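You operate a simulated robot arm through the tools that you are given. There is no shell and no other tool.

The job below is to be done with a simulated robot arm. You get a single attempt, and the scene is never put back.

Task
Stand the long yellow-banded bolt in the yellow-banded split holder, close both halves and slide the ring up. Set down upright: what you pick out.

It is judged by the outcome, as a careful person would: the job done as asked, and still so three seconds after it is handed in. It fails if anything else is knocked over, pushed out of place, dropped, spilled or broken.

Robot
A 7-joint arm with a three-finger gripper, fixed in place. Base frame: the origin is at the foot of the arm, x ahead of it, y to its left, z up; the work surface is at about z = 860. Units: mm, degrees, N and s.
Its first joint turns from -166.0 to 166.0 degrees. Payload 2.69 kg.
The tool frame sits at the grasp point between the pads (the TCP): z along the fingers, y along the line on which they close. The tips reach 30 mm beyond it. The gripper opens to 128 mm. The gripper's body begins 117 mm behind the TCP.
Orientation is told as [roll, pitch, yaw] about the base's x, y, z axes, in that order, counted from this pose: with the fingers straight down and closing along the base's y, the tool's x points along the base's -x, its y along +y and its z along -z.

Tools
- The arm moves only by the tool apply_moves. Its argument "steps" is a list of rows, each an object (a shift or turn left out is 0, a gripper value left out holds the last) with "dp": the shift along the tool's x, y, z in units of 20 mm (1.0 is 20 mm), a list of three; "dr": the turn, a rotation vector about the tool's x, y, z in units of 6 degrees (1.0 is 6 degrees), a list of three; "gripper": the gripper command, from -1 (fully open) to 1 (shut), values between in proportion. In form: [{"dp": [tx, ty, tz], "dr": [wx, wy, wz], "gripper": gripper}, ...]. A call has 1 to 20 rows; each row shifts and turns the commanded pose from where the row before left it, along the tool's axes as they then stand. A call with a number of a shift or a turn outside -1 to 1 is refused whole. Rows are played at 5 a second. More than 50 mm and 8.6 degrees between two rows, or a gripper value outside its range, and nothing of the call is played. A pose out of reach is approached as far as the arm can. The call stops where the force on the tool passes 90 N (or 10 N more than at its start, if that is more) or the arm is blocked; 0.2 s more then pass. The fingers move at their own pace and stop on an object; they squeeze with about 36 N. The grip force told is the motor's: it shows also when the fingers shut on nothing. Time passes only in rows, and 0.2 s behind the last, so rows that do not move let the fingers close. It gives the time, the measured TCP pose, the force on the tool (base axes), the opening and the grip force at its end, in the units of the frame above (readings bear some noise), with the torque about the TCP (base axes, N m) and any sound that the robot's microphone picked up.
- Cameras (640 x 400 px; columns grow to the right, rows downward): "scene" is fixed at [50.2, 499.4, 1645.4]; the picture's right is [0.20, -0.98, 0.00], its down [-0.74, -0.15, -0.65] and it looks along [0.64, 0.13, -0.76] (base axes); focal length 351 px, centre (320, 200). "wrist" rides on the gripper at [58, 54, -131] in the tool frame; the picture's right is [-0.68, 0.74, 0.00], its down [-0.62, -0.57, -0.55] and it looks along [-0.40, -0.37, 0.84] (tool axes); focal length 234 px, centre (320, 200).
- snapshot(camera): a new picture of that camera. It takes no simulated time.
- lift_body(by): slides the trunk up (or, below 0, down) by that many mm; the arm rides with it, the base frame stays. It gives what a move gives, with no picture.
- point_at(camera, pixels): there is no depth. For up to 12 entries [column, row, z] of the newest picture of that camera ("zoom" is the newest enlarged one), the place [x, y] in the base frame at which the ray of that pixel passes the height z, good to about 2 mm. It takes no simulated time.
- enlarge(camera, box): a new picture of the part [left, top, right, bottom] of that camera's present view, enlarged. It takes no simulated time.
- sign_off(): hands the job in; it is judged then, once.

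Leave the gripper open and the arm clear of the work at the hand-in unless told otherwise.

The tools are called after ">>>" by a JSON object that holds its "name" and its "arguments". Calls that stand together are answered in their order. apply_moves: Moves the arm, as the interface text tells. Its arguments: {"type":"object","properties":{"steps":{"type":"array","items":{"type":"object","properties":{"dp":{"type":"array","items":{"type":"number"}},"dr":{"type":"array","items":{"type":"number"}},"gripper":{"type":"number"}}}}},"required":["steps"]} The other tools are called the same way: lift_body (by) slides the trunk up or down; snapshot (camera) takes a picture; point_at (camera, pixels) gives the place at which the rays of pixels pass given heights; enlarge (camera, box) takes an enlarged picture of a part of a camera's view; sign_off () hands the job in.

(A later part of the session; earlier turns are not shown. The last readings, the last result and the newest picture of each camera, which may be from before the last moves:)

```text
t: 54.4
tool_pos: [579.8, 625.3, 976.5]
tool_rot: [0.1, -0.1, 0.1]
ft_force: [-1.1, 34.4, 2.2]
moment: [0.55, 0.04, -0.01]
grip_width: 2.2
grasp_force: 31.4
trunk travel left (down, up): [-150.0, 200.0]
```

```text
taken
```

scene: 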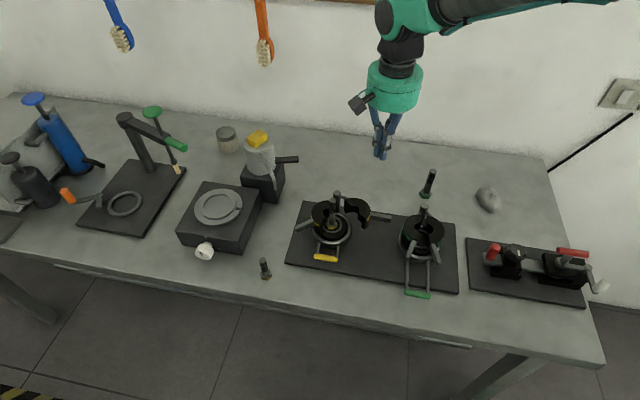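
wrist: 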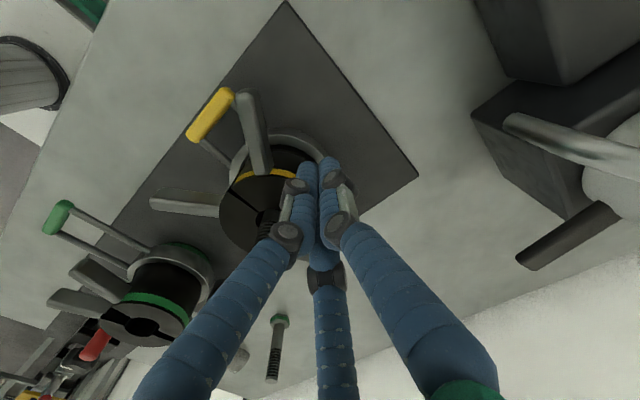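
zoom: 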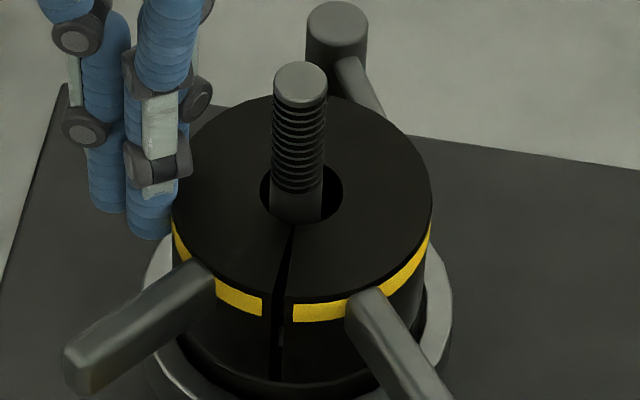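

At 34 N the +y half is against its stop, with a front gap of about 4 mm. I'll back off, rise and inspect both halves from above.

>>> {"name": "apply_moves", "arguments": {"steps": [{"dp": [0, 0.3, 0]}, {"dp": [0, 0.4, 0]}, {"dp": [0, 0, -1]}, {"dp": [0, 0, -1]}, {"dp": [0, 0, -1]}, {"dp": [0, 0, -1]}, {"dp": [0, 0, -1]}, {"dp": [0, 0, -1]}, {"dp": [0, 0, -1]}, {"dp": [0, 0, -1]}, {"dp": [0, 0, 0]}]}}

>>> {"name": "enlarge", "arguments": {"camera": "scene", "box": [310, 190, 360, 240]}}

>>> {"name": "apply_moves", "arguments": {"steps": [{"dp": [0.85, 0.3, 0], "gripper": -1}, {"dp": [0.85, 0.3, 0]}, {"dp": [0.85, 0.3, 0]}, {"dp": [0.85, 0.3, 0]}, {"dp": [0.85, 0.3, 0]}, {"dp": [0.85, 0.3, 0]}]}}

>>> {"name": "snapshot", "arguments": {"camera": "wrist"}}

>>> {"name": "enlarge", "arguments": {"camera": "wrist", "box": [260, 130, 380, 250]}}

```text
t: 56.8
tool_pos: [580.5, 635.6, 1136.8]
tool_rot: [0.0, 0.0, 0.0]
ft_force: [-0.1, -0.4, -0.8]
moment: [0.01, -0.01, -0.01]
grip_width: 1.9
grasp_force: 31.3
trunk travel left (down, up): [-150.0, 200.0]
```

```text
8.00 times, centred on (335, 215) of scene
```

zoom: 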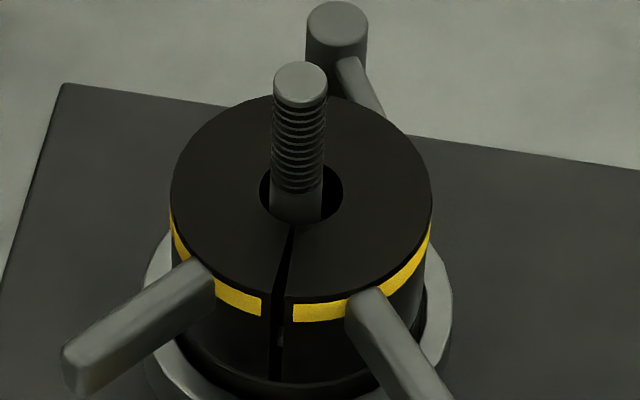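

```text
t: 58.2
tool_pos: [476.5, 673.0, 1138.5]
tool_rot: [0.0, 0.0, 0.2]
ft_force: [1.0, 0.3, -0.2]
moment: [-0.01, 0.02, -0.01]
grip_width: 127.9
grasp_force: 0.1
trunk travel left (down, up): [-150.0, 200.0]
```

```text
taken
```

wrist: 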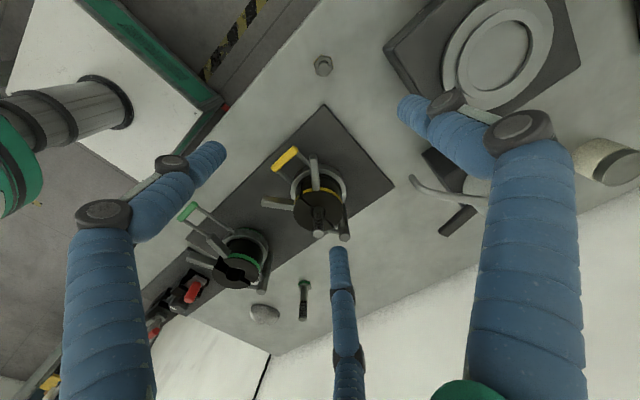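

```text
3.33 times, centred on (320, 190) of wrist
```

zoom: 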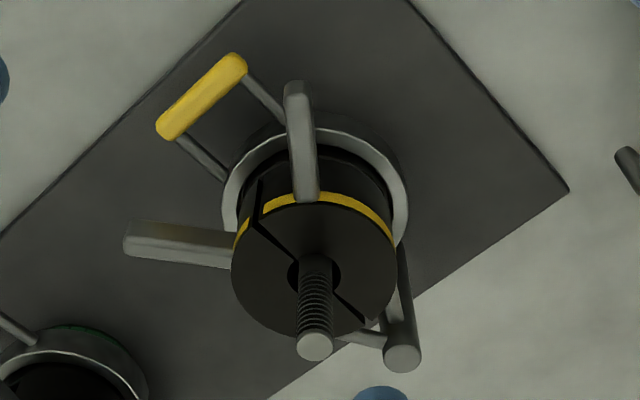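

I'll zoom further on the split line.

>>> {"name": "enlarge", "arguments": {"camera": "wrist", "box": [284, 180, 344, 240]}}

>>> {"name": "enlarge", "arguments": {"camera": "scene", "box": [318, 200, 348, 240]}}

```text
6.67 times, centred on (314, 210) of wrist
```

zoom: 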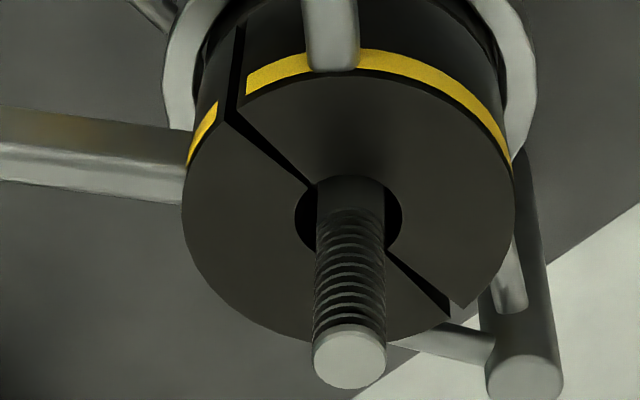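

```text
10.00 times, centred on (333, 220) of scene
```

zoom: 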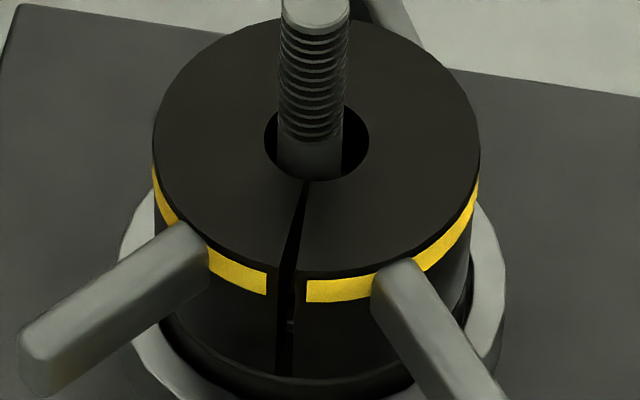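

The split gap is symmetric, widening equally toward front and back from the bore. That means each half is simply cut slightly short of 180° and both are fully closed, with the bolt upright in the bore. Next is the ring. I'll measure its handle bar and rods from both cameras.

>>> {"name": "point_at", "arguments": {"camera": "wrist", "pixels": [[284.6, 159.1, 880], [284.6, 159.1, 890], [284.6, 159.1, 900], [284.6, 159.1, 910], [313.4, 157, 950], [263, 201.4, 950]]}}

>>> {"name": "enlarge", "arguments": {"camera": "wrist", "box": [260, 140, 330, 210]}}

>>> {"name": "snapshot", "arguments": {"camera": "scene"}}

>>> {"name": "enlarge", "arguments": {"camera": "scene", "box": [300, 215, 360, 270]}}

>>> {"name": "point_at", "arguments": {"camera": "scene", "pixels": [[325.9, 257.9, 880], [325.9, 257.9, 890], [325.9, 257.9, 900], [325.9, 257.9, 910]]}}

```text
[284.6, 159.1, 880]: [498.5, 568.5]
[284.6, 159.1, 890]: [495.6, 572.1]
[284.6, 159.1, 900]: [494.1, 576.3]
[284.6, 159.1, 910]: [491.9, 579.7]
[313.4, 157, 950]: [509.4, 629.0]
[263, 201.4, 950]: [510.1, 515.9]
```

```text
5.71 times, centred on (295, 175) of wrist
```

zoom: 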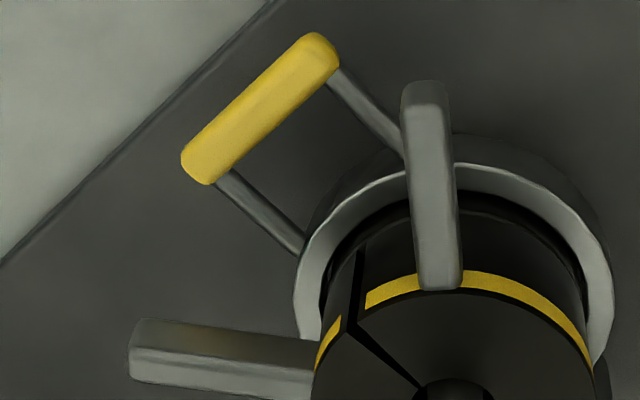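

```text
taken
```

scene: 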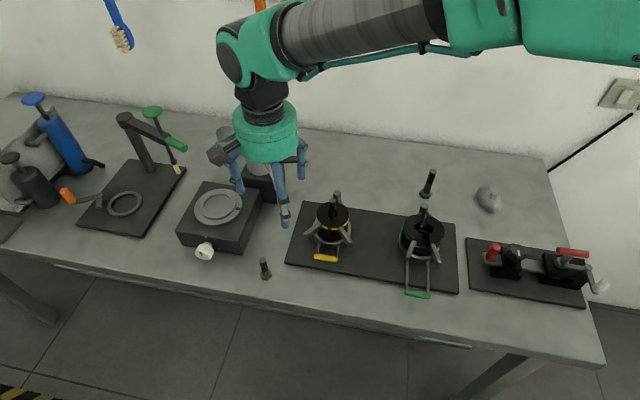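

```text
7.27 times, centred on (330, 242) of scene
```

zoom: 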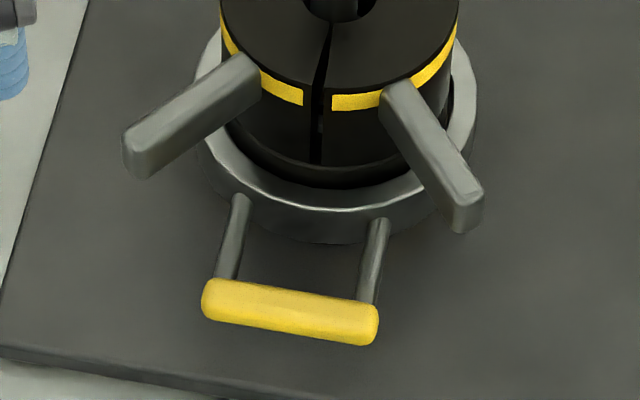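

```text
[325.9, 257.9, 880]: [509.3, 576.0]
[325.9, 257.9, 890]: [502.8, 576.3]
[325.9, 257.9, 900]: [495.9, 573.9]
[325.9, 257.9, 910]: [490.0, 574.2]
```

The bar centre is at about (495.5,575,898). It is about 12 mm thick and 58 mm long, with rods at ±23 mm. I'll move above it and turn the gripper by −90° so it closes along x. That puts the single finger between the rods and the other two on the free side.

>>> {"name": "apply_moves", "arguments": {"steps": [{"dp": [-0.19, -0.98, 0], "gripper": 0.6}, {"dp": [-0.19, -0.98, 0]}, {"dp": [-0.19, -0.98, 0]}, {"dp": [-0.19, -0.98, 0]}, {"dp": [-0.19, -0.98, 0]}]}}

>>> {"name": "apply_moves", "arguments": {"steps": [{"dr": [0, 0, 1]}, {"dr": [0, 0, 1]}, {"dr": [0, 0, 1]}, {"dr": [0, 0, 1]}, {"dr": [0, 0, 1]}, {"dr": [0, 0, 1]}, {"dr": [0, 0, 1]}, {"dr": [0, 0, 1]}, {"dr": [0, 0, 1]}, {"dr": [0, 0, 1]}, {"dr": [0, 0, 1]}, {"dr": [0, 0, 1]}, {"dr": [0, 0, 1]}, {"dr": [0, 0, 1]}, {"dr": [0, 0, 1]}, {}]}}

>>> {"name": "snapshot", "arguments": {"camera": "scene"}}

>>> {"name": "snapshot", "arguments": {"camera": "wrist"}}

```text
t: 59.4
tool_pos: [496.6, 573.8, 1136.5]
tool_rot: [0.0, -0.1, 0.0]
ft_force: [0.3, 0.7, 0.1]
moment: [-0.02, -0.01, -0.02]
grip_width: 25.6
grasp_force: 0.2
trunk travel left (down, up): [-150.0, 200.0]
```

```text
t: 62.8
tool_pos: [495.7, 573.4, 1138.2]
tool_rot: [0.0, 0.1, -90.0]
ft_force: [-0.8, -1.1, 0.3]
moment: [0.0, 0.01, -0.03]
grip_width: 25.7
grasp_force: 0.0
trunk travel left (down, up): [-150.0, 200.0]
```

```text
taken
```

scene: 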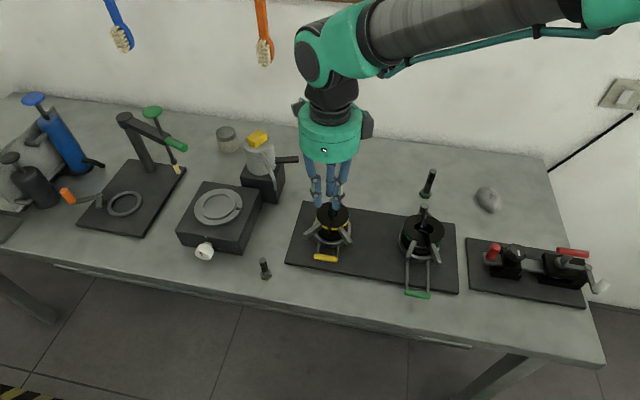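

```text
taken
```

wrist: 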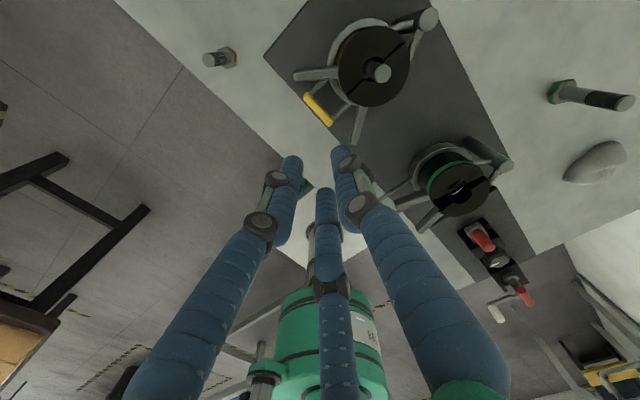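

Yaw is −90°. The bar is visible at about (318,108). I'll enlarge and re-measure it from this viewpoint before going down.

>>> {"name": "enlarge", "arguments": {"camera": "wrist", "box": [270, 50, 390, 170]}}

>>> {"name": "point_at", "arguments": {"camera": "wrist", "pixels": [[318.5, 107.5, 890], [318.5, 107.5, 898], [318.5, 107.5, 905]]}}

```text
3.33 times, centred on (330, 110) of wrist
```

zoom: 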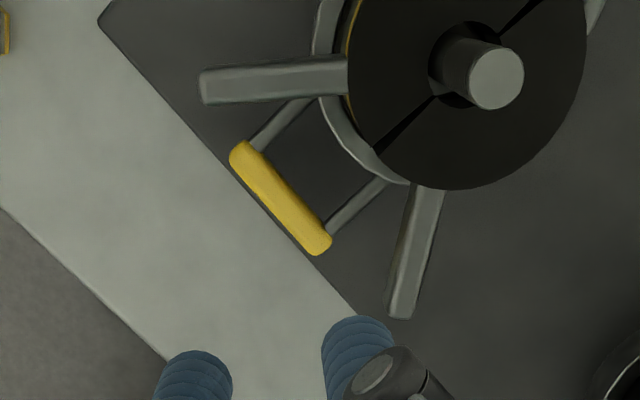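

```text
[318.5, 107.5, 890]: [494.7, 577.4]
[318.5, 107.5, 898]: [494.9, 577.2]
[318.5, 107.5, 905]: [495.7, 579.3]
```

The bar centre is confirmed at about (495,575.7). I'll shift +2 mm in y and descend to TCP z≈990 for a check.

>>> {"name": "apply_moves", "arguments": {"steps": [{"dp": [0.1, 0, 0.9]}, {"dp": [0, 0, 0.9]}, {"dp": [0, 0, 0.9]}, {"dp": [0, 0, 0.9]}, {"dp": [0, 0, 0.9]}, {"dp": [0, 0, 0.9]}, {"dp": [0, 0, 0.9]}, {"dp": [0, 0, 0.9]}, {}]}}

>>> {"name": "snapshot", "arguments": {"camera": "wrist"}}

>>> {"name": "enlarge", "arguments": {"camera": "scene", "box": [270, 170, 390, 280]}}

```text
t: 64.8
tool_pos: [495.7, 577.3, 993.8]
tool_rot: [0.0, 0.0, -90.0]
ft_force: [-0.6, 0.0, 0.2]
moment: [-0.03, 0.01, 0.0]
grip_width: 25.6
grasp_force: 0.0
trunk travel left (down, up): [-150.0, 200.0]
```

```text
taken
```

wrist: 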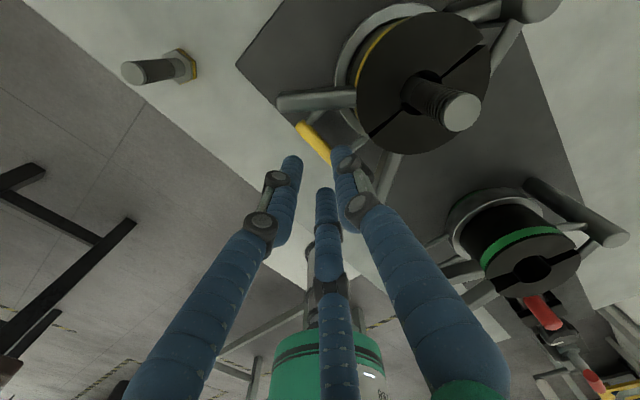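

```text
3.64 times, centred on (330, 225) of scene
```

zoom: 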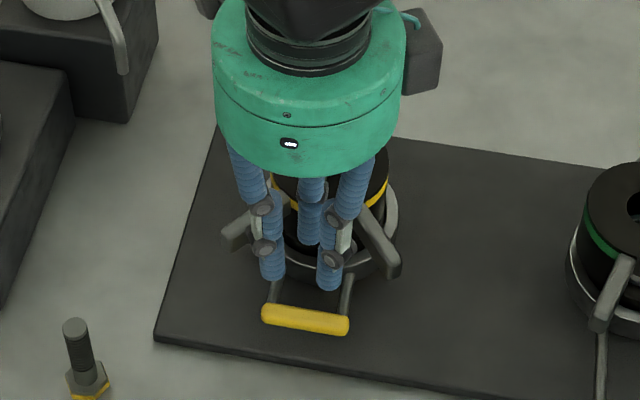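

Two fingers are on the near side and one behind. I'll go down to TCP z≈942, with the tips just above the bar, and check alignment.

>>> {"name": "apply_moves", "arguments": {"steps": [{"dp": [-0.05, 0, 0.8]}, {"dp": [0, 0, 0.8]}, {"dp": [0, 0, 0.6]}, {"dp": [0, 0, 0.4]}, {}]}}

>>> {"name": "enlarge", "arguments": {"camera": "wrist", "box": [260, 90, 400, 230]}}

>>> {"name": "enlarge", "arguments": {"camera": "scene", "box": [290, 200, 370, 270]}}

```text
t: 66.0
tool_pos: [497.6, 575.6, 940.5]
tool_rot: [-0.1, -0.1, -90.0]
ft_force: [-0.7, 0.4, 0.0]
moment: [0.03, 0.02, -0.03]
grip_width: 25.7
grasp_force: 0.0
trunk travel left (down, up): [-150.0, 200.0]
```

```text
2.86 times, centred on (330, 160) of wrist
```

zoom: 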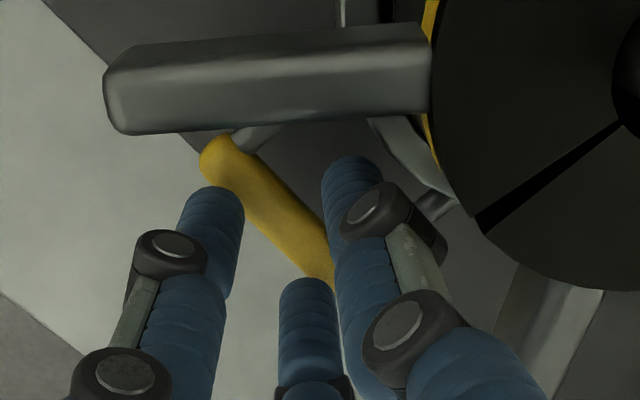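

```text
5.71 times, centred on (330, 235) of scene
```

zoom: 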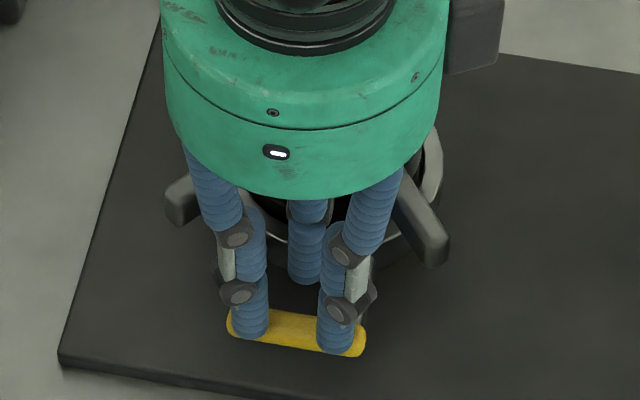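

The bar lies between the near pair and the far finger, but it appears about 3–4 mm nearer (−x) than the TCP. I'll shift −3.5 mm in x, then lower to z≈920.

>>> {"name": "apply_moves", "arguments": {"steps": [{"dp": [0, -0.175, 0]}, {"dp": [0, 0, 0.3]}, {"dp": [0, 0, 0.2]}, {}]}}

>>> {"name": "enlarge", "arguments": {"camera": "wrist", "box": [260, 90, 400, 230]}}

>>> {"name": "enlarge", "arguments": {"camera": "scene", "box": [290, 200, 370, 270]}}

```text
t: 67.0
tool_pos: [493.5, 576.2, 935.8]
tool_rot: [0.1, 0.2, -89.9]
ft_force: [-1.6, -1.9, 39.2]
moment: [-0.45, 0.26, -0.03]
grip_width: 27.2
grasp_force: 0.9
trunk travel left (down, up): [-150.0, 200.0]
```

```text
2.86 times, centred on (330, 160) of wrist
```

zoom: 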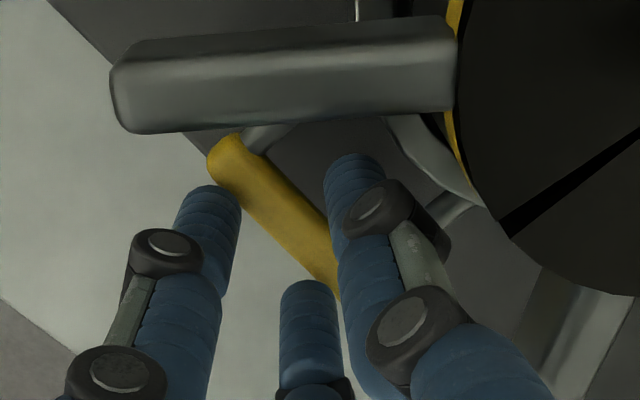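

```text
5.71 times, centred on (330, 235) of scene
```

zoom: 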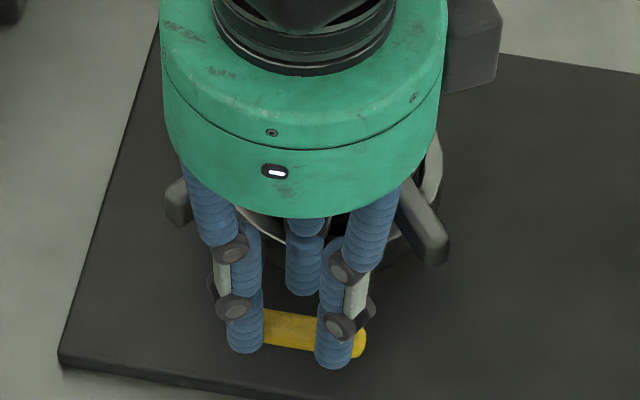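

The fingers met the top of the bar with 39 N. The moment puts the contact at (−6.7,−11.5) mm from the TCP, so the hand really does have three fingers spaced 120°. I'll back up 10 mm straight away, then approach with a wider opening and the TCP offset toward −x, so the bar passes between the pair and the far finger.

>>> {"name": "apply_moves", "arguments": {"steps": [{"dp": [0, 0, -0.5]}, {"dp": [0, 0, -0.5]}, {}]}}

>>> {"name": "enlarge", "arguments": {"camera": "scene", "box": [290, 200, 370, 270]}}

>>> {"name": "snapshot", "arguments": {"camera": "wrist"}}

```text
t: 67.8
tool_pos: [491.5, 574.9, 950.6]
tool_rot: [0.0, -0.1, -90.0]
ft_force: [-0.1, -0.7, 0.6]
moment: [-0.03, -0.03, 0.0]
grip_width: 25.7
grasp_force: 0.0
trunk travel left (down, up): [-150.0, 200.0]
```

```text
5.71 times, centred on (330, 235) of scene
```

zoom: 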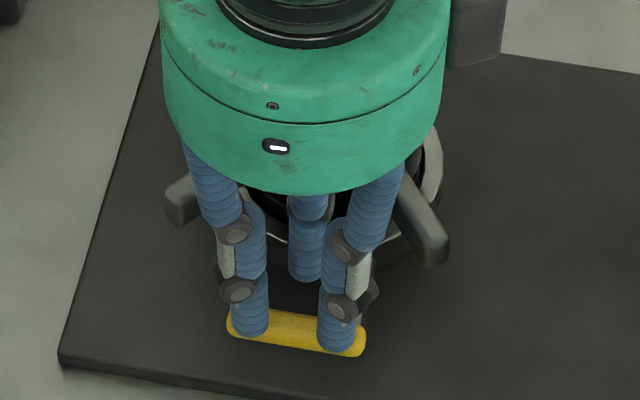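

```text
taken
```

wrist: 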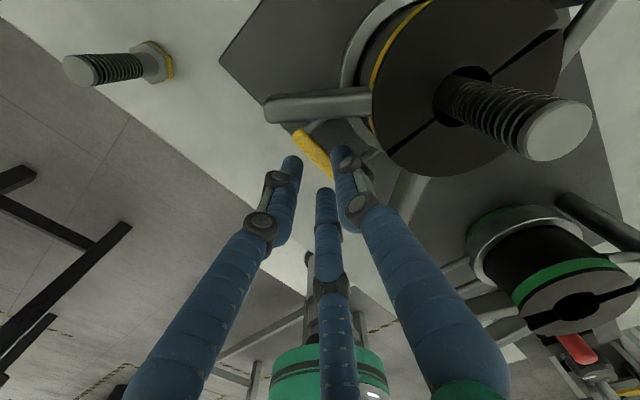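

Backed off and nothing shifted. Now I'll open to 40 mm, move to x≈485, and descend in small steps while checking the force.

>>> {"name": "apply_moves", "arguments": {"steps": [{"dp": [0, -0.2, 0], "gripper": 0.375}, {"dp": [0, -0.17, 0]}, {}, {}]}}

>>> {"name": "enlarge", "arguments": {"camera": "wrist", "box": [260, 90, 400, 230]}}

>>> {"name": "enlarge", "arguments": {"camera": "scene", "box": [290, 200, 370, 270]}}

```text
t: 68.8
tool_pos: [485.7, 575.4, 951.8]
tool_rot: [-0.1, 0.0, -90.1]
ft_force: [-0.8, -0.2, 0.7]
moment: [0.0, -0.01, 0.03]
grip_width: 40.0
grasp_force: 0.1
trunk travel left (down, up): [-150.0, 200.0]
```

```text
2.86 times, centred on (330, 160) of wrist
```

zoom: 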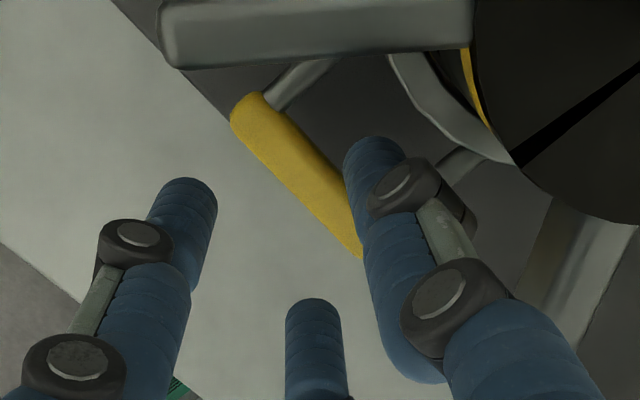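

```text
5.71 times, centred on (330, 235) of scene
```

zoom: 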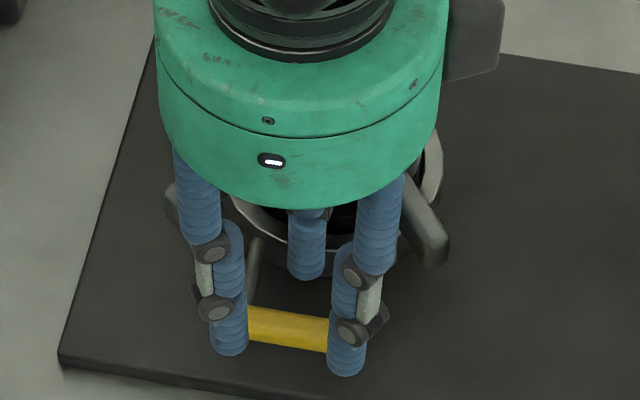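

The pair is clear on the near side, and the far finger sits between the bar and the ring with about 8 mm to spare. Descending in stages.

>>> {"name": "apply_moves", "arguments": {"steps": [{"dp": [0, 0, 0.4]}, {"dp": [0, 0, 0.4]}, {}]}}

>>> {"name": "apply_moves", "arguments": {"steps": [{"dp": [0, 0, 0.25]}, {"dp": [0, 0, 0.25]}, {}]}}

>>> {"name": "enlarge", "arguments": {"camera": "wrist", "box": [260, 90, 400, 230]}}

>>> {"name": "enlarge", "arguments": {"camera": "scene", "box": [290, 200, 370, 270]}}

```text
t: 69.6
tool_pos: [486.8, 575.4, 935.1]
tool_rot: [0.0, 0.0, -90.0]
ft_force: [0.1, 0.0, 0.2]
moment: [-0.04, 0.01, -0.02]
grip_width: 39.9
grasp_force: 0.0
trunk travel left (down, up): [-150.0, 200.0]
```

```text
t: 70.4
tool_pos: [485.4, 574.0, 924.2]
tool_rot: [0.0, 0.0, -90.0]
ft_force: [-0.2, -0.6, 0.0]
moment: [-0.02, -0.04, 0.0]
grip_width: 39.8
grasp_force: 0.0
trunk travel left (down, up): [-150.0, 200.0]
```

```text
2.86 times, centred on (330, 160) of wrist
```

zoom: 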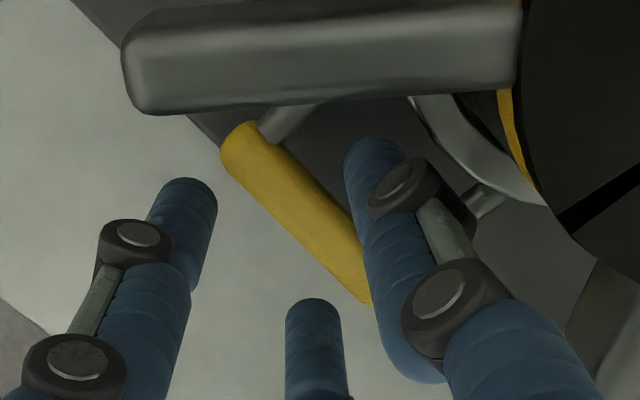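

```text
5.71 times, centred on (330, 235) of scene
```

zoom: 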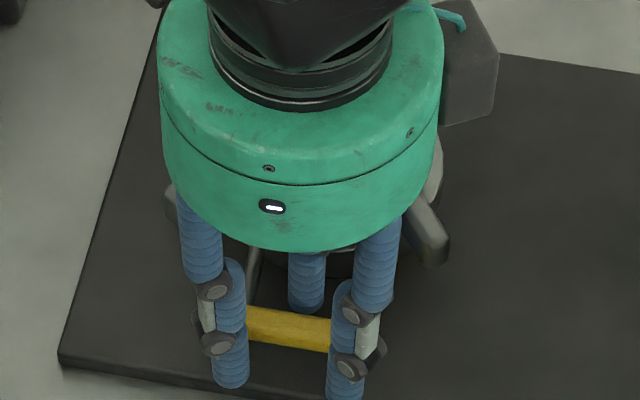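

No contact, and the tips are beside the bar. I'll go 6 mm lower, then close gradually while shifting +x so the fingers meet the bar evenly.

>>> {"name": "apply_moves", "arguments": {"steps": [{"dp": [0, 0, 0.3]}, {"dp": [0, 0.05, 0], "gripper": 0.44}, {"dp": [0, 0.05, 0], "gripper": 0.5}, {"dp": [0, 0.05, 0], "gripper": 0.56}, {}]}}

>>> {"name": "enlarge", "arguments": {"camera": "wrist", "box": [260, 90, 400, 230]}}

>>> {"name": "apply_moves", "arguments": {"steps": [{"dp": [0, 0.03, 0], "gripper": 0.6}, {"dp": [0, 0.03, 0], "gripper": 0.64}, {}]}}

>>> {"name": "enlarge", "arguments": {"camera": "wrist", "box": [260, 90, 400, 230]}}

```text
t: 71.6
tool_pos: [489.0, 575.6, 918.8]
tool_rot: [0.0, 0.0, -89.8]
ft_force: [-0.2, 0.1, 0.6]
moment: [-0.01, 0.01, -0.02]
grip_width: 28.3
grasp_force: 0.1
trunk travel left (down, up): [-150.0, 200.0]
```

```text
2.86 times, centred on (330, 160) of wrist
```

zoom: 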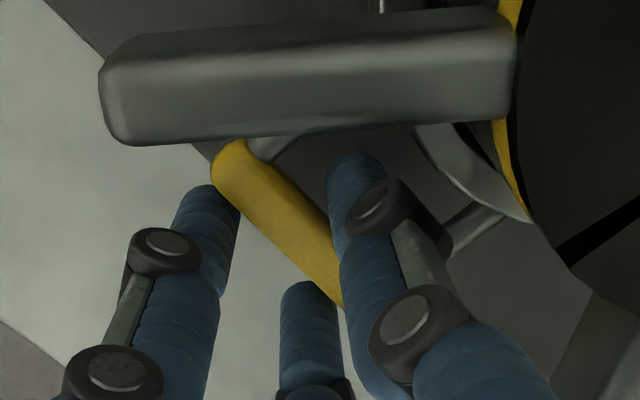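

```text
t: 72.4
tool_pos: [490.0, 575.0, 918.6]
tool_rot: [0.1, 0.0, -89.9]
ft_force: [-1.4, -0.9, 0.0]
moment: [0.01, 0.06, -0.02]
grip_width: 23.9
grasp_force: 0.2
trunk travel left (down, up): [-150.0, 200.0]
```

```text
2.86 times, centred on (330, 160) of wrist
```

zoom: 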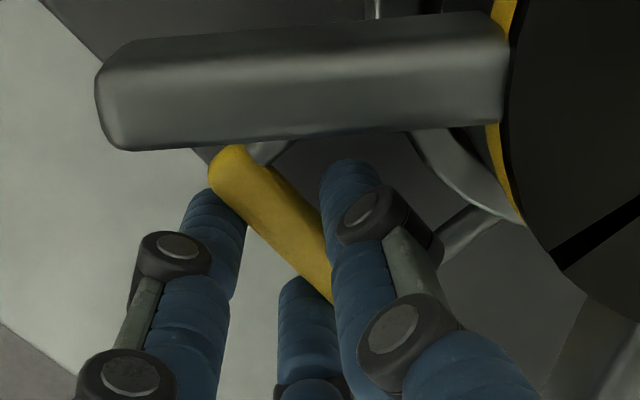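

Still no contact at 24 mm. I'll keep closing slowly and then squeeze.

>>> {"name": "apply_moves", "arguments": {"steps": [{"dp": [0, 0.02, 0], "gripper": 0.68}, {"dp": [0, 0.02, 0], "gripper": 0.72}, {}]}}

>>> {"name": "apply_moves", "arguments": {"steps": [{"gripper": 0.78}, {"gripper": 0.85}, {"gripper": 1}, {}]}}

>>> {"name": "enlarge", "arguments": {"camera": "wrist", "box": [260, 90, 400, 230]}}

>>> {"name": "enlarge", "arguments": {"camera": "scene", "box": [290, 200, 370, 270]}}

```text
t: 73.2
tool_pos: [489.5, 573.8, 919.0]
tool_rot: [0.0, 0.0, -89.9]
ft_force: [-11.5, 1.1, 1.6]
moment: [-0.07, 0.12, -0.01]
grip_width: 22.5
grasp_force: 45.1
trunk travel left (down, up): [-150.0, 200.0]
```

```text
t: 74.2
tool_pos: [490.9, 575.1, 919.4]
tool_rot: [0.1, 0.0, -90.0]
ft_force: [-15.3, 2.5, -0.8]
moment: [0.04, 0.22, -0.02]
grip_width: 22.6
grasp_force: 45.3
trunk travel left (down, up): [-150.0, 200.0]
```

```text
2.86 times, centred on (330, 160) of wrist
```

zoom: 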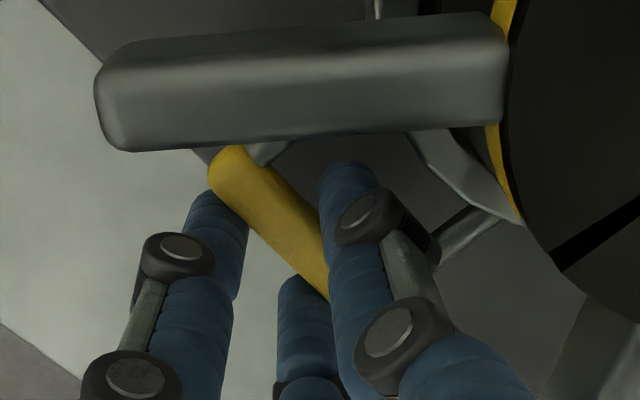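

```text
5.71 times, centred on (330, 235) of scene
```

zoom: 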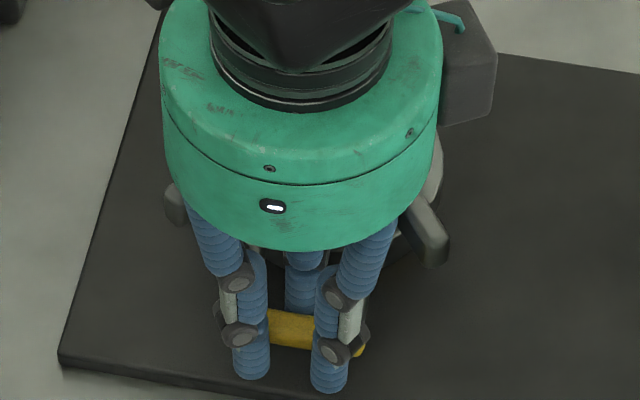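

The bar is gripped at 22.5 mm, with a 15 N side load along −x on the tool. I'll ease the TCP 1 mm in −x to balance it.

>>> {"name": "apply_moves", "arguments": {"steps": [{"dp": [0, -0.05, 0]}, {}]}}

```text
t: 74.8
tool_pos: [489.9, 575.4, 918.9]
tool_rot: [0.0, 0.0, -90.0]
ft_force: [-3.9, -0.6, 0.2]
moment: [-0.5, 0.01, 0.0]
grip_width: 22.8
grasp_force: 45.0
trunk travel left (down, up): [-150.0, 200.0]
```

Balanced. Now I'll lift slowly and watch the force.

>>> {"name": "apply_moves", "arguments": {"steps": [{"dp": [0, 0, -0.1]}, {"dp": [0, 0, -0.1]}, {}]}}

>>> {"name": "apply_moves", "arguments": {"steps": [{"dp": [0, 0, -0.15]}, {"dp": [0, 0, -0.15]}, {}]}}

>>> {"name": "enlarge", "arguments": {"camera": "scene", "box": [290, 190, 370, 260]}}

>>> {"name": "snapshot", "arguments": {"camera": "wrist"}}

```text
t: 75.6
tool_pos: [490.6, 574.6, 923.9]
tool_rot: [-0.1, 0.0, -89.9]
ft_force: [-3.0, 0.9, -1.1]
moment: [-0.11, -0.03, -0.03]
grip_width: 22.7
grasp_force: 44.9
trunk travel left (down, up): [-150.0, 200.0]
```

```text
t: 76.4
tool_pos: [489.1, 574.9, 930.1]
tool_rot: [0.1, 0.0, -90.0]
ft_force: [5.6, -5.9, -1.3]
moment: [-0.45, -0.18, -0.05]
grip_width: 22.6
grasp_force: 44.8
trunk travel left (down, up): [-150.0, 200.0]
```

```text
5.71 times, centred on (330, 225) of scene
```

zoom: 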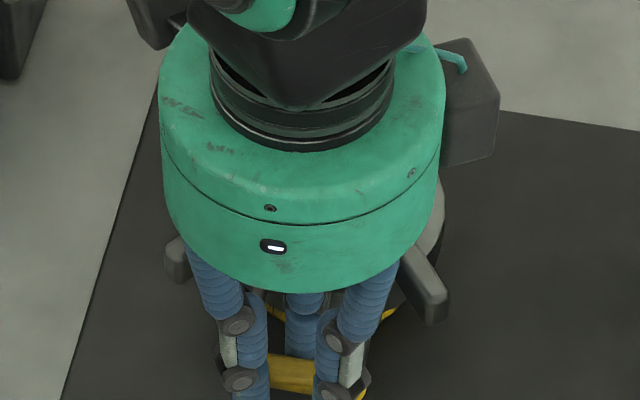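

```text
taken
```

wrist: 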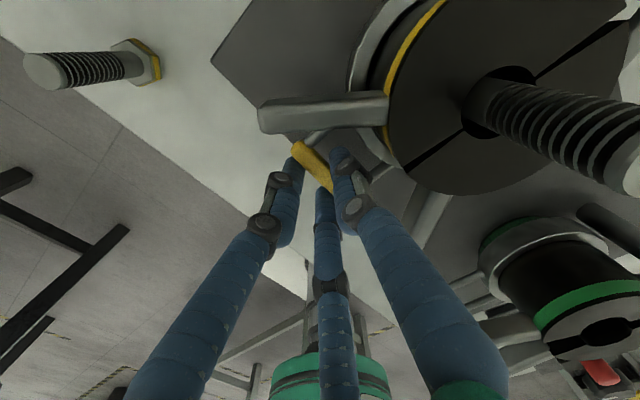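

The bar rises with the grip at almost no force. I'll continue in 6 mm steps.

>>> {"name": "apply_moves", "arguments": {"steps": [{"dp": [0, 0, -0.15]}, {"dp": [0, 0, -0.15]}, {}]}}

>>> {"name": "apply_moves", "arguments": {"steps": [{"dp": [0, 0, -0.15]}, {"dp": [0, 0, -0.15]}, {}]}}

>>> {"name": "snapshot", "arguments": {"camera": "wrist"}}

>>> {"name": "enlarge", "arguments": {"camera": "scene", "box": [290, 170, 390, 250]}}

```text
t: 77.2
tool_pos: [489.5, 575.6, 935.5]
tool_rot: [0.0, 0.0, -90.0]
ft_force: [7.7, -2.1, -1.4]
moment: [-0.2, -0.29, -0.02]
grip_width: 22.8
grasp_force: 45.4
trunk travel left (down, up): [-150.0, 200.0]
```

```text
t: 78.0
tool_pos: [488.4, 574.9, 941.8]
tool_rot: [0.0, 0.0, -89.8]
ft_force: [11.3, -1.5, -0.3]
moment: [-0.23, -0.32, -0.06]
grip_width: 22.6
grasp_force: 44.8
trunk travel left (down, up): [-150.0, 200.0]
```

```text
taken
```

wrist: 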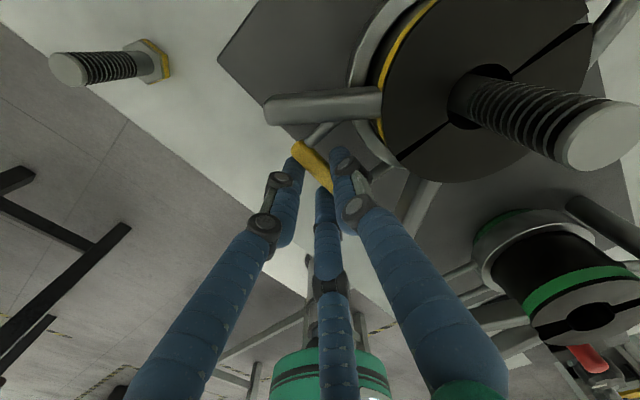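

```text
5.00 times, centred on (340, 210) of scene
```

zoom: 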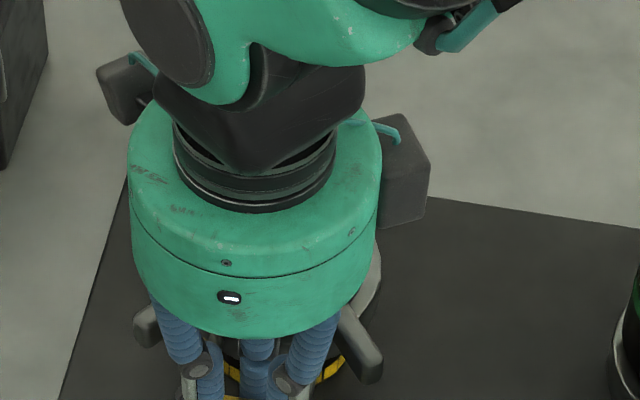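

The ring is up about 23 mm. A small pull has built up along x, so I'll correct by +0.8 mm in x and look at the ring closely.

>>> {"name": "apply_moves", "arguments": {"steps": [{"dp": [0, 0.04, 0]}, {}]}}

>>> {"name": "enlarge", "arguments": {"camera": "wrist", "box": [280, 70, 480, 220]}}

>>> {"name": "enlarge", "arguments": {"camera": "scene", "box": [300, 220, 370, 270]}}

```text
t: 78.6
tool_pos: [488.8, 573.8, 941.5]
tool_rot: [-0.1, -0.1, -89.8]
ft_force: [2.1, 0.7, 0.4]
moment: [0.41, -0.09, -0.05]
grip_width: 22.7
grasp_force: 45.1
trunk travel left (down, up): [-150.0, 200.0]
```

```text
2.67 times, centred on (380, 145) of wrist
```

zoom: 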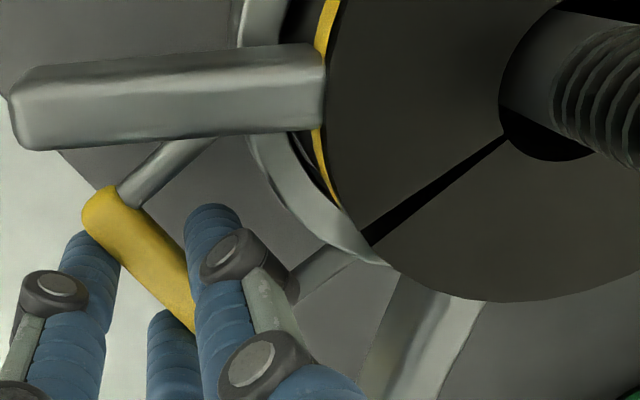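

```text
8.00 times, centred on (335, 245) of scene
```

zoom: 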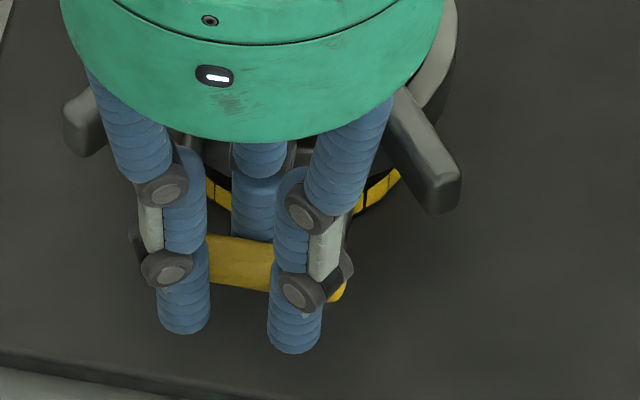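

The ring now surrounds the lower part of the halves, and the levers are just above it. I'll continue in 2–3 mm steps until it meets its stop.

>>> {"name": "apply_moves", "arguments": {"steps": [{"dp": [0, 0, -0.12]}, {}]}}

>>> {"name": "apply_moves", "arguments": {"steps": [{"dp": [0, 0, -0.12]}, {}]}}

>>> {"name": "apply_moves", "arguments": {"steps": [{"dp": [0, 0, -0.1]}, {}]}}

```text
t: 79.2
tool_pos: [489.2, 576.4, 944.4]
tool_rot: [0.0, -0.1, -89.9]
ft_force: [0.8, -0.6, -2.0]
moment: [-0.16, -0.09, -0.05]
grip_width: 22.5
grasp_force: 44.6
trunk travel left (down, up): [-150.0, 200.0]
```

```text
t: 79.8
tool_pos: [490.1, 574.6, 945.9]
tool_rot: [0.0, -0.1, -89.9]
ft_force: [-3.6, -2.7, -2.3]
moment: [-0.31, -0.01, -0.04]
grip_width: 22.5
grasp_force: 45.1
trunk travel left (down, up): [-150.0, 200.0]
```

```text
t: 80.4
tool_pos: [489.7, 573.3, 950.2]
tool_rot: [0.0, 0.1, -90.0]
ft_force: [-2.0, -6.7, -2.3]
moment: [-0.8, -0.04, -0.05]
grip_width: 22.6
grasp_force: 44.9
trunk travel left (down, up): [-150.0, 200.0]
```

Up about 31 mm with no stop yet. I'll check visually again.

>>> {"name": "enlarge", "arguments": {"camera": "wrist", "box": [280, 70, 480, 220]}}

>>> {"name": "snapshot", "arguments": {"camera": "wrist"}}

```text
2.67 times, centred on (380, 145) of wrist
```

zoom: 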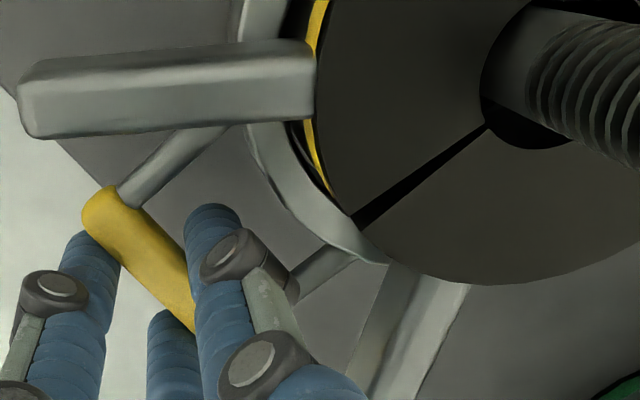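

```text
taken
```

wrist: 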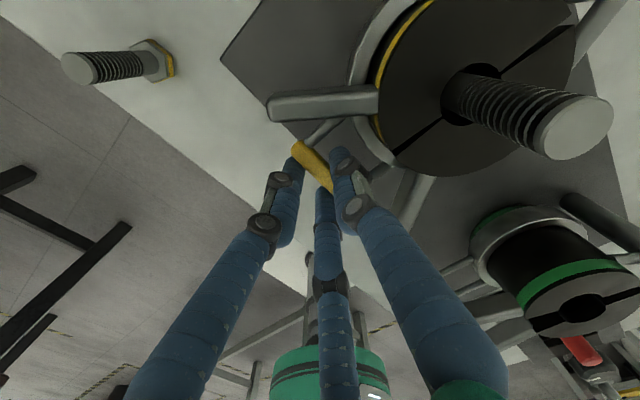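

The ring is close beneath the levers. Continuing in 2 mm steps, watching the vertical force.

>>> {"name": "apply_moves", "arguments": {"steps": [{"dp": [0.02, 0, -0.1]}, {}]}}

>>> {"name": "apply_moves", "arguments": {"steps": [{"dp": [0, 0, -0.1]}, {}]}}

>>> {"name": "apply_moves", "arguments": {"steps": [{"dp": [0, 0, -0.1]}, {}]}}

```text
t: 81.0
tool_pos: [489.5, 573.6, 950.0]
tool_rot: [0.0, -0.1, -90.0]
ft_force: [-1.4, -10.9, -5.9]
moment: [0.01, -0.08, -0.1]
grip_width: 22.5
grasp_force: 45.1
trunk travel left (down, up): [-150.0, 200.0]
```

```text
t: 81.6
tool_pos: [490.0, 576.0, 949.8]
tool_rot: [-0.1, 0.0, -90.0]
ft_force: [1.7, -7.8, -27.1]
moment: [0.73, -0.09, -0.08]
grip_width: 22.4
grasp_force: 45.3
trunk travel left (down, up): [-150.0, 200.0]
```

```text
t: 82.2
tool_pos: [489.8, 574.8, 950.4]
tool_rot: [-0.1, -0.4, -90.0]
ft_force: [-4.6, -3.1, -45.1]
moment: [-0.1, 0.21, -0.02]
grip_width: 22.7
grasp_force: 45.4
trunk travel left (down, up): [-150.0, 200.0]
```

The ring is at its upper stop: z no longer rises and the force has reached −45 N. I'll ease the upward command back by about 3.6 mm and read the force.

>>> {"name": "apply_moves", "arguments": {"steps": [{"dp": [0, 0, 0.1]}, {"dp": [0, 0, 0.08]}, {}]}}

>>> {"name": "enlarge", "arguments": {"camera": "wrist", "box": [280, 70, 480, 220]}}

```text
t: 83.0
tool_pos: [490.2, 575.7, 951.3]
tool_rot: [0.0, -0.1, -90.0]
ft_force: [-15.2, -13.9, -21.8]
moment: [-1.34, 0.35, -0.06]
grip_width: 22.5
grasp_force: 45.1
trunk travel left (down, up): [-150.0, 200.0]
```

```text
2.67 times, centred on (380, 145) of wrist
```

zoom: 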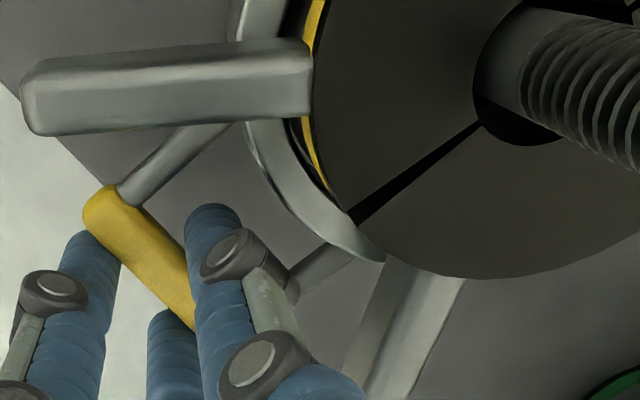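

There is still 22 N of upward pull and some side load. I'll ease down another 2 mm.

>>> {"name": "apply_moves", "arguments": {"steps": [{"dp": [0, -0.03, 0.1]}, {}]}}

>>> {"name": "apply_moves", "arguments": {"steps": [{"dp": [0, 0, 0.05]}, {}]}}

```text
t: 83.6
tool_pos: [489.5, 574.9, 950.7]
tool_rot: [0.1, 0.0, -90.0]
ft_force: [-7.9, -25.2, 0.6]
moment: [-1.71, 0.15, -0.08]
grip_width: 22.6
grasp_force: 45.1
trunk travel left (down, up): [-150.0, 200.0]
```

```text
t: 84.2
tool_pos: [489.0, 576.2, 950.8]
tool_rot: [0.1, 0.0, -90.0]
ft_force: [-6.6, -21.2, 0.0]
moment: [-0.09, 0.04, -0.05]
grip_width: 22.7
grasp_force: 45.0
trunk travel left (down, up): [-150.0, 200.0]
```

The vertical force is now about 0 and the ring stays up. There's a 21 N side load in y, so I'll relieve it with a −1 mm shift in y.

>>> {"name": "apply_moves", "arguments": {"steps": [{"dp": [-0.05, 0, 0]}, {}]}}

>>> {"name": "apply_moves", "arguments": {"steps": [{"dp": [-0.04, -0.02, 0]}, {}]}}

```text
t: 84.8
tool_pos: [489.3, 576.1, 947.5]
tool_rot: [0.0, 0.1, -90.1]
ft_force: [-5.0, -6.8, -0.6]
moment: [0.1, -0.03, -0.02]
grip_width: 22.7
grasp_force: 45.1
trunk travel left (down, up): [-150.0, 200.0]
```

```text
t: 85.4
tool_pos: [490.3, 575.3, 948.0]
tool_rot: [0.1, 0.0, -90.0]
ft_force: [3.0, 3.9, -0.5]
moment: [0.32, -0.16, 0.0]
grip_width: 22.8
grasp_force: 45.1
trunk travel left (down, up): [-150.0, 200.0]
```

Now the loads are balanced, but the ring settled about 2 mm. I'll raise it gently back to the stop and keep the side loads small.

>>> {"name": "apply_moves", "arguments": {"steps": [{"dp": [0, 0, -0.1]}, {"dp": [0, 0, -0.05]}, {}]}}

>>> {"name": "apply_moves", "arguments": {"steps": [{"dp": [0, 0, -0.05]}, {}]}}

```text
t: 86.2
tool_pos: [489.5, 574.5, 951.3]
tool_rot: [0.0, 0.1, -90.1]
ft_force: [12.0, 12.3, -7.1]
moment: [0.96, -0.3, -0.02]
grip_width: 22.5
grasp_force: 44.7
trunk travel left (down, up): [-150.0, 200.0]
```

```text
t: 86.8
tool_pos: [489.9, 575.2, 950.8]
tool_rot: [0.0, -0.1, -90.1]
ft_force: [12.4, 17.9, -12.1]
moment: [1.09, -0.32, -0.01]
grip_width: 22.8
grasp_force: 44.7
trunk travel left (down, up): [-150.0, 200.0]
```

At the stop again. I'll relieve the side loads with a small shift of +0.8 mm in y and +0.6 mm in x.

>>> {"name": "apply_moves", "arguments": {"steps": [{"dp": [0.04, 0.03, 0]}, {}]}}

>>> {"name": "enlarge", "arguments": {"camera": "wrist", "box": [280, 70, 480, 220]}}

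```text
t: 87.4
tool_pos: [489.6, 574.5, 950.0]
tool_rot: [-0.1, -0.1, -89.9]
ft_force: [3.2, 15.2, -8.5]
moment: [0.66, -0.15, -0.03]
grip_width: 22.5
grasp_force: 45.2
trunk travel left (down, up): [-150.0, 200.0]
```

```text
2.67 times, centred on (380, 145) of wrist
```

zoom: 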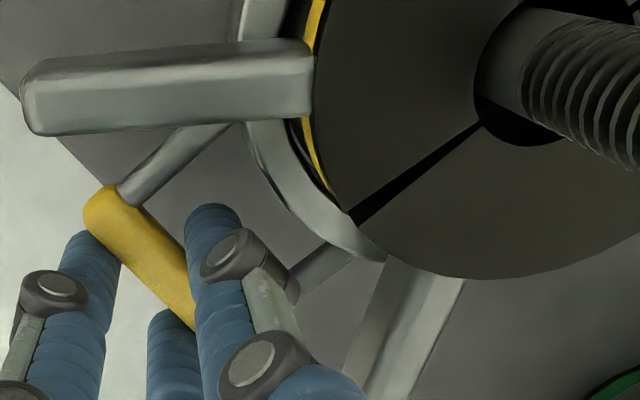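

Now I'll open just slightly, from 22.6 to about 25 mm, to see whether the ring stays up by itself.

>>> {"name": "apply_moves", "arguments": {"steps": [{"gripper": 0.65}, {"gripper": 0.61}, {}]}}

>>> {"name": "enlarge", "arguments": {"camera": "wrist", "box": [280, 70, 480, 220]}}

>>> {"name": "enlarge", "arguments": {"camera": "scene", "box": [300, 220, 370, 270]}}

```text
t: 88.2
tool_pos: [489.5, 574.6, 951.3]
tool_rot: [0.0, -0.1, -90.0]
ft_force: [0.8, 0.1, 0.3]
moment: [-0.01, -0.05, -0.02]
grip_width: 24.9
grasp_force: 0.0
trunk travel left (down, up): [-150.0, 200.0]
```

```text
2.67 times, centred on (380, 145) of wrist
```

zoom: 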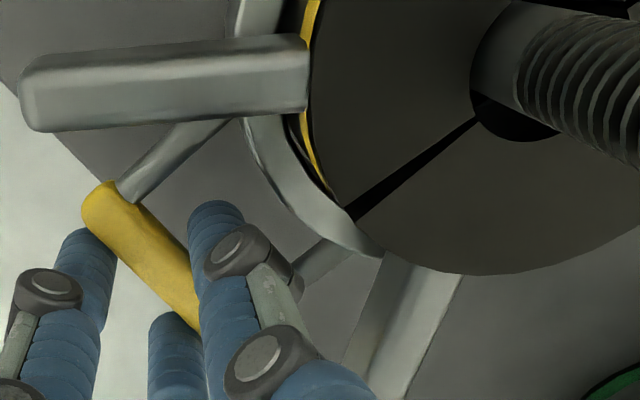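

```text
8.00 times, centred on (335, 245) of scene
```

zoom: 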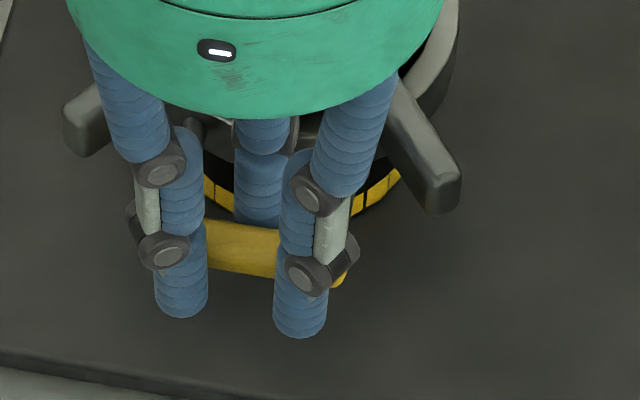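

With zero contact force the ring stays up on its own. I'll hold still a second to check for creep, then open to 40 mm while shifting −x back to the entry offset.

>>> {"name": "apply_moves", "arguments": {"steps": [{}, {}, {}, {}, {}, {}]}}

>>> {"name": "apply_moves", "arguments": {"steps": [{"dp": [0, -0.06, 0], "gripper": 0.56}, {"dp": [0, -0.06, 0], "gripper": 0.5}, {"dp": [0, -0.06, 0], "gripper": 0.44}, {"dp": [0, -0.04, 0], "gripper": 0.375}, {}]}}

>>> {"name": "enlarge", "arguments": {"camera": "wrist", "box": [280, 70, 480, 220]}}

>>> {"name": "enlarge", "arguments": {"camera": "scene", "box": [300, 220, 370, 270]}}

```text
t: 89.6
tool_pos: [489.8, 576.1, 951.4]
tool_rot: [0.0, 0.0, -90.0]
ft_force: [-0.3, 0.1, 1.1]
moment: [0.03, 0.0, -0.03]
grip_width: 25.1
grasp_force: 0.1
trunk travel left (down, up): [-150.0, 200.0]
```

```text
t: 90.8
tool_pos: [485.7, 575.9, 952.2]
tool_rot: [0.1, 0.0, -90.0]
ft_force: [0.5, 0.3, 0.1]
moment: [0.02, -0.01, 0.03]
grip_width: 39.8
grasp_force: 0.0
trunk travel left (down, up): [-150.0, 200.0]
```

```text
2.67 times, centred on (380, 145) of wrist
```

zoom: 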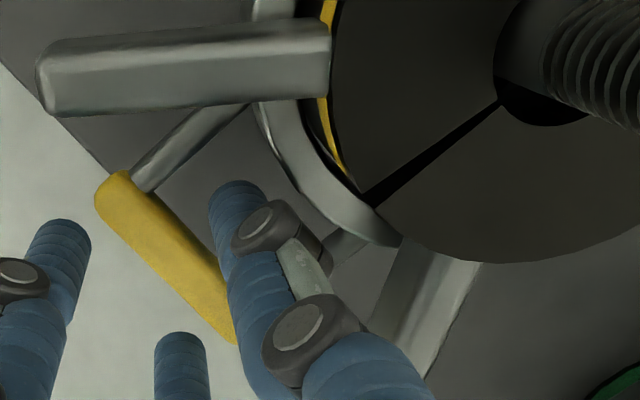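

```text
8.00 times, centred on (335, 245) of scene
```

zoom: 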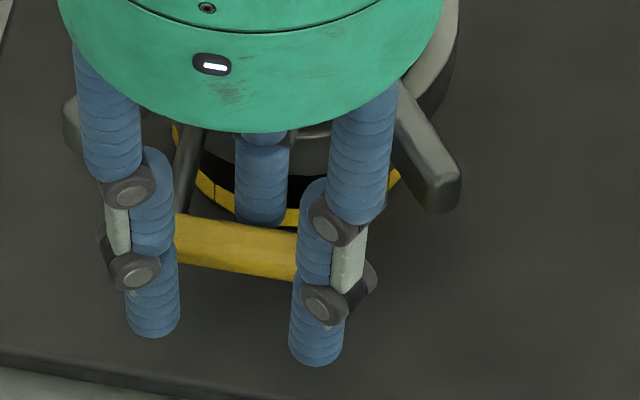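

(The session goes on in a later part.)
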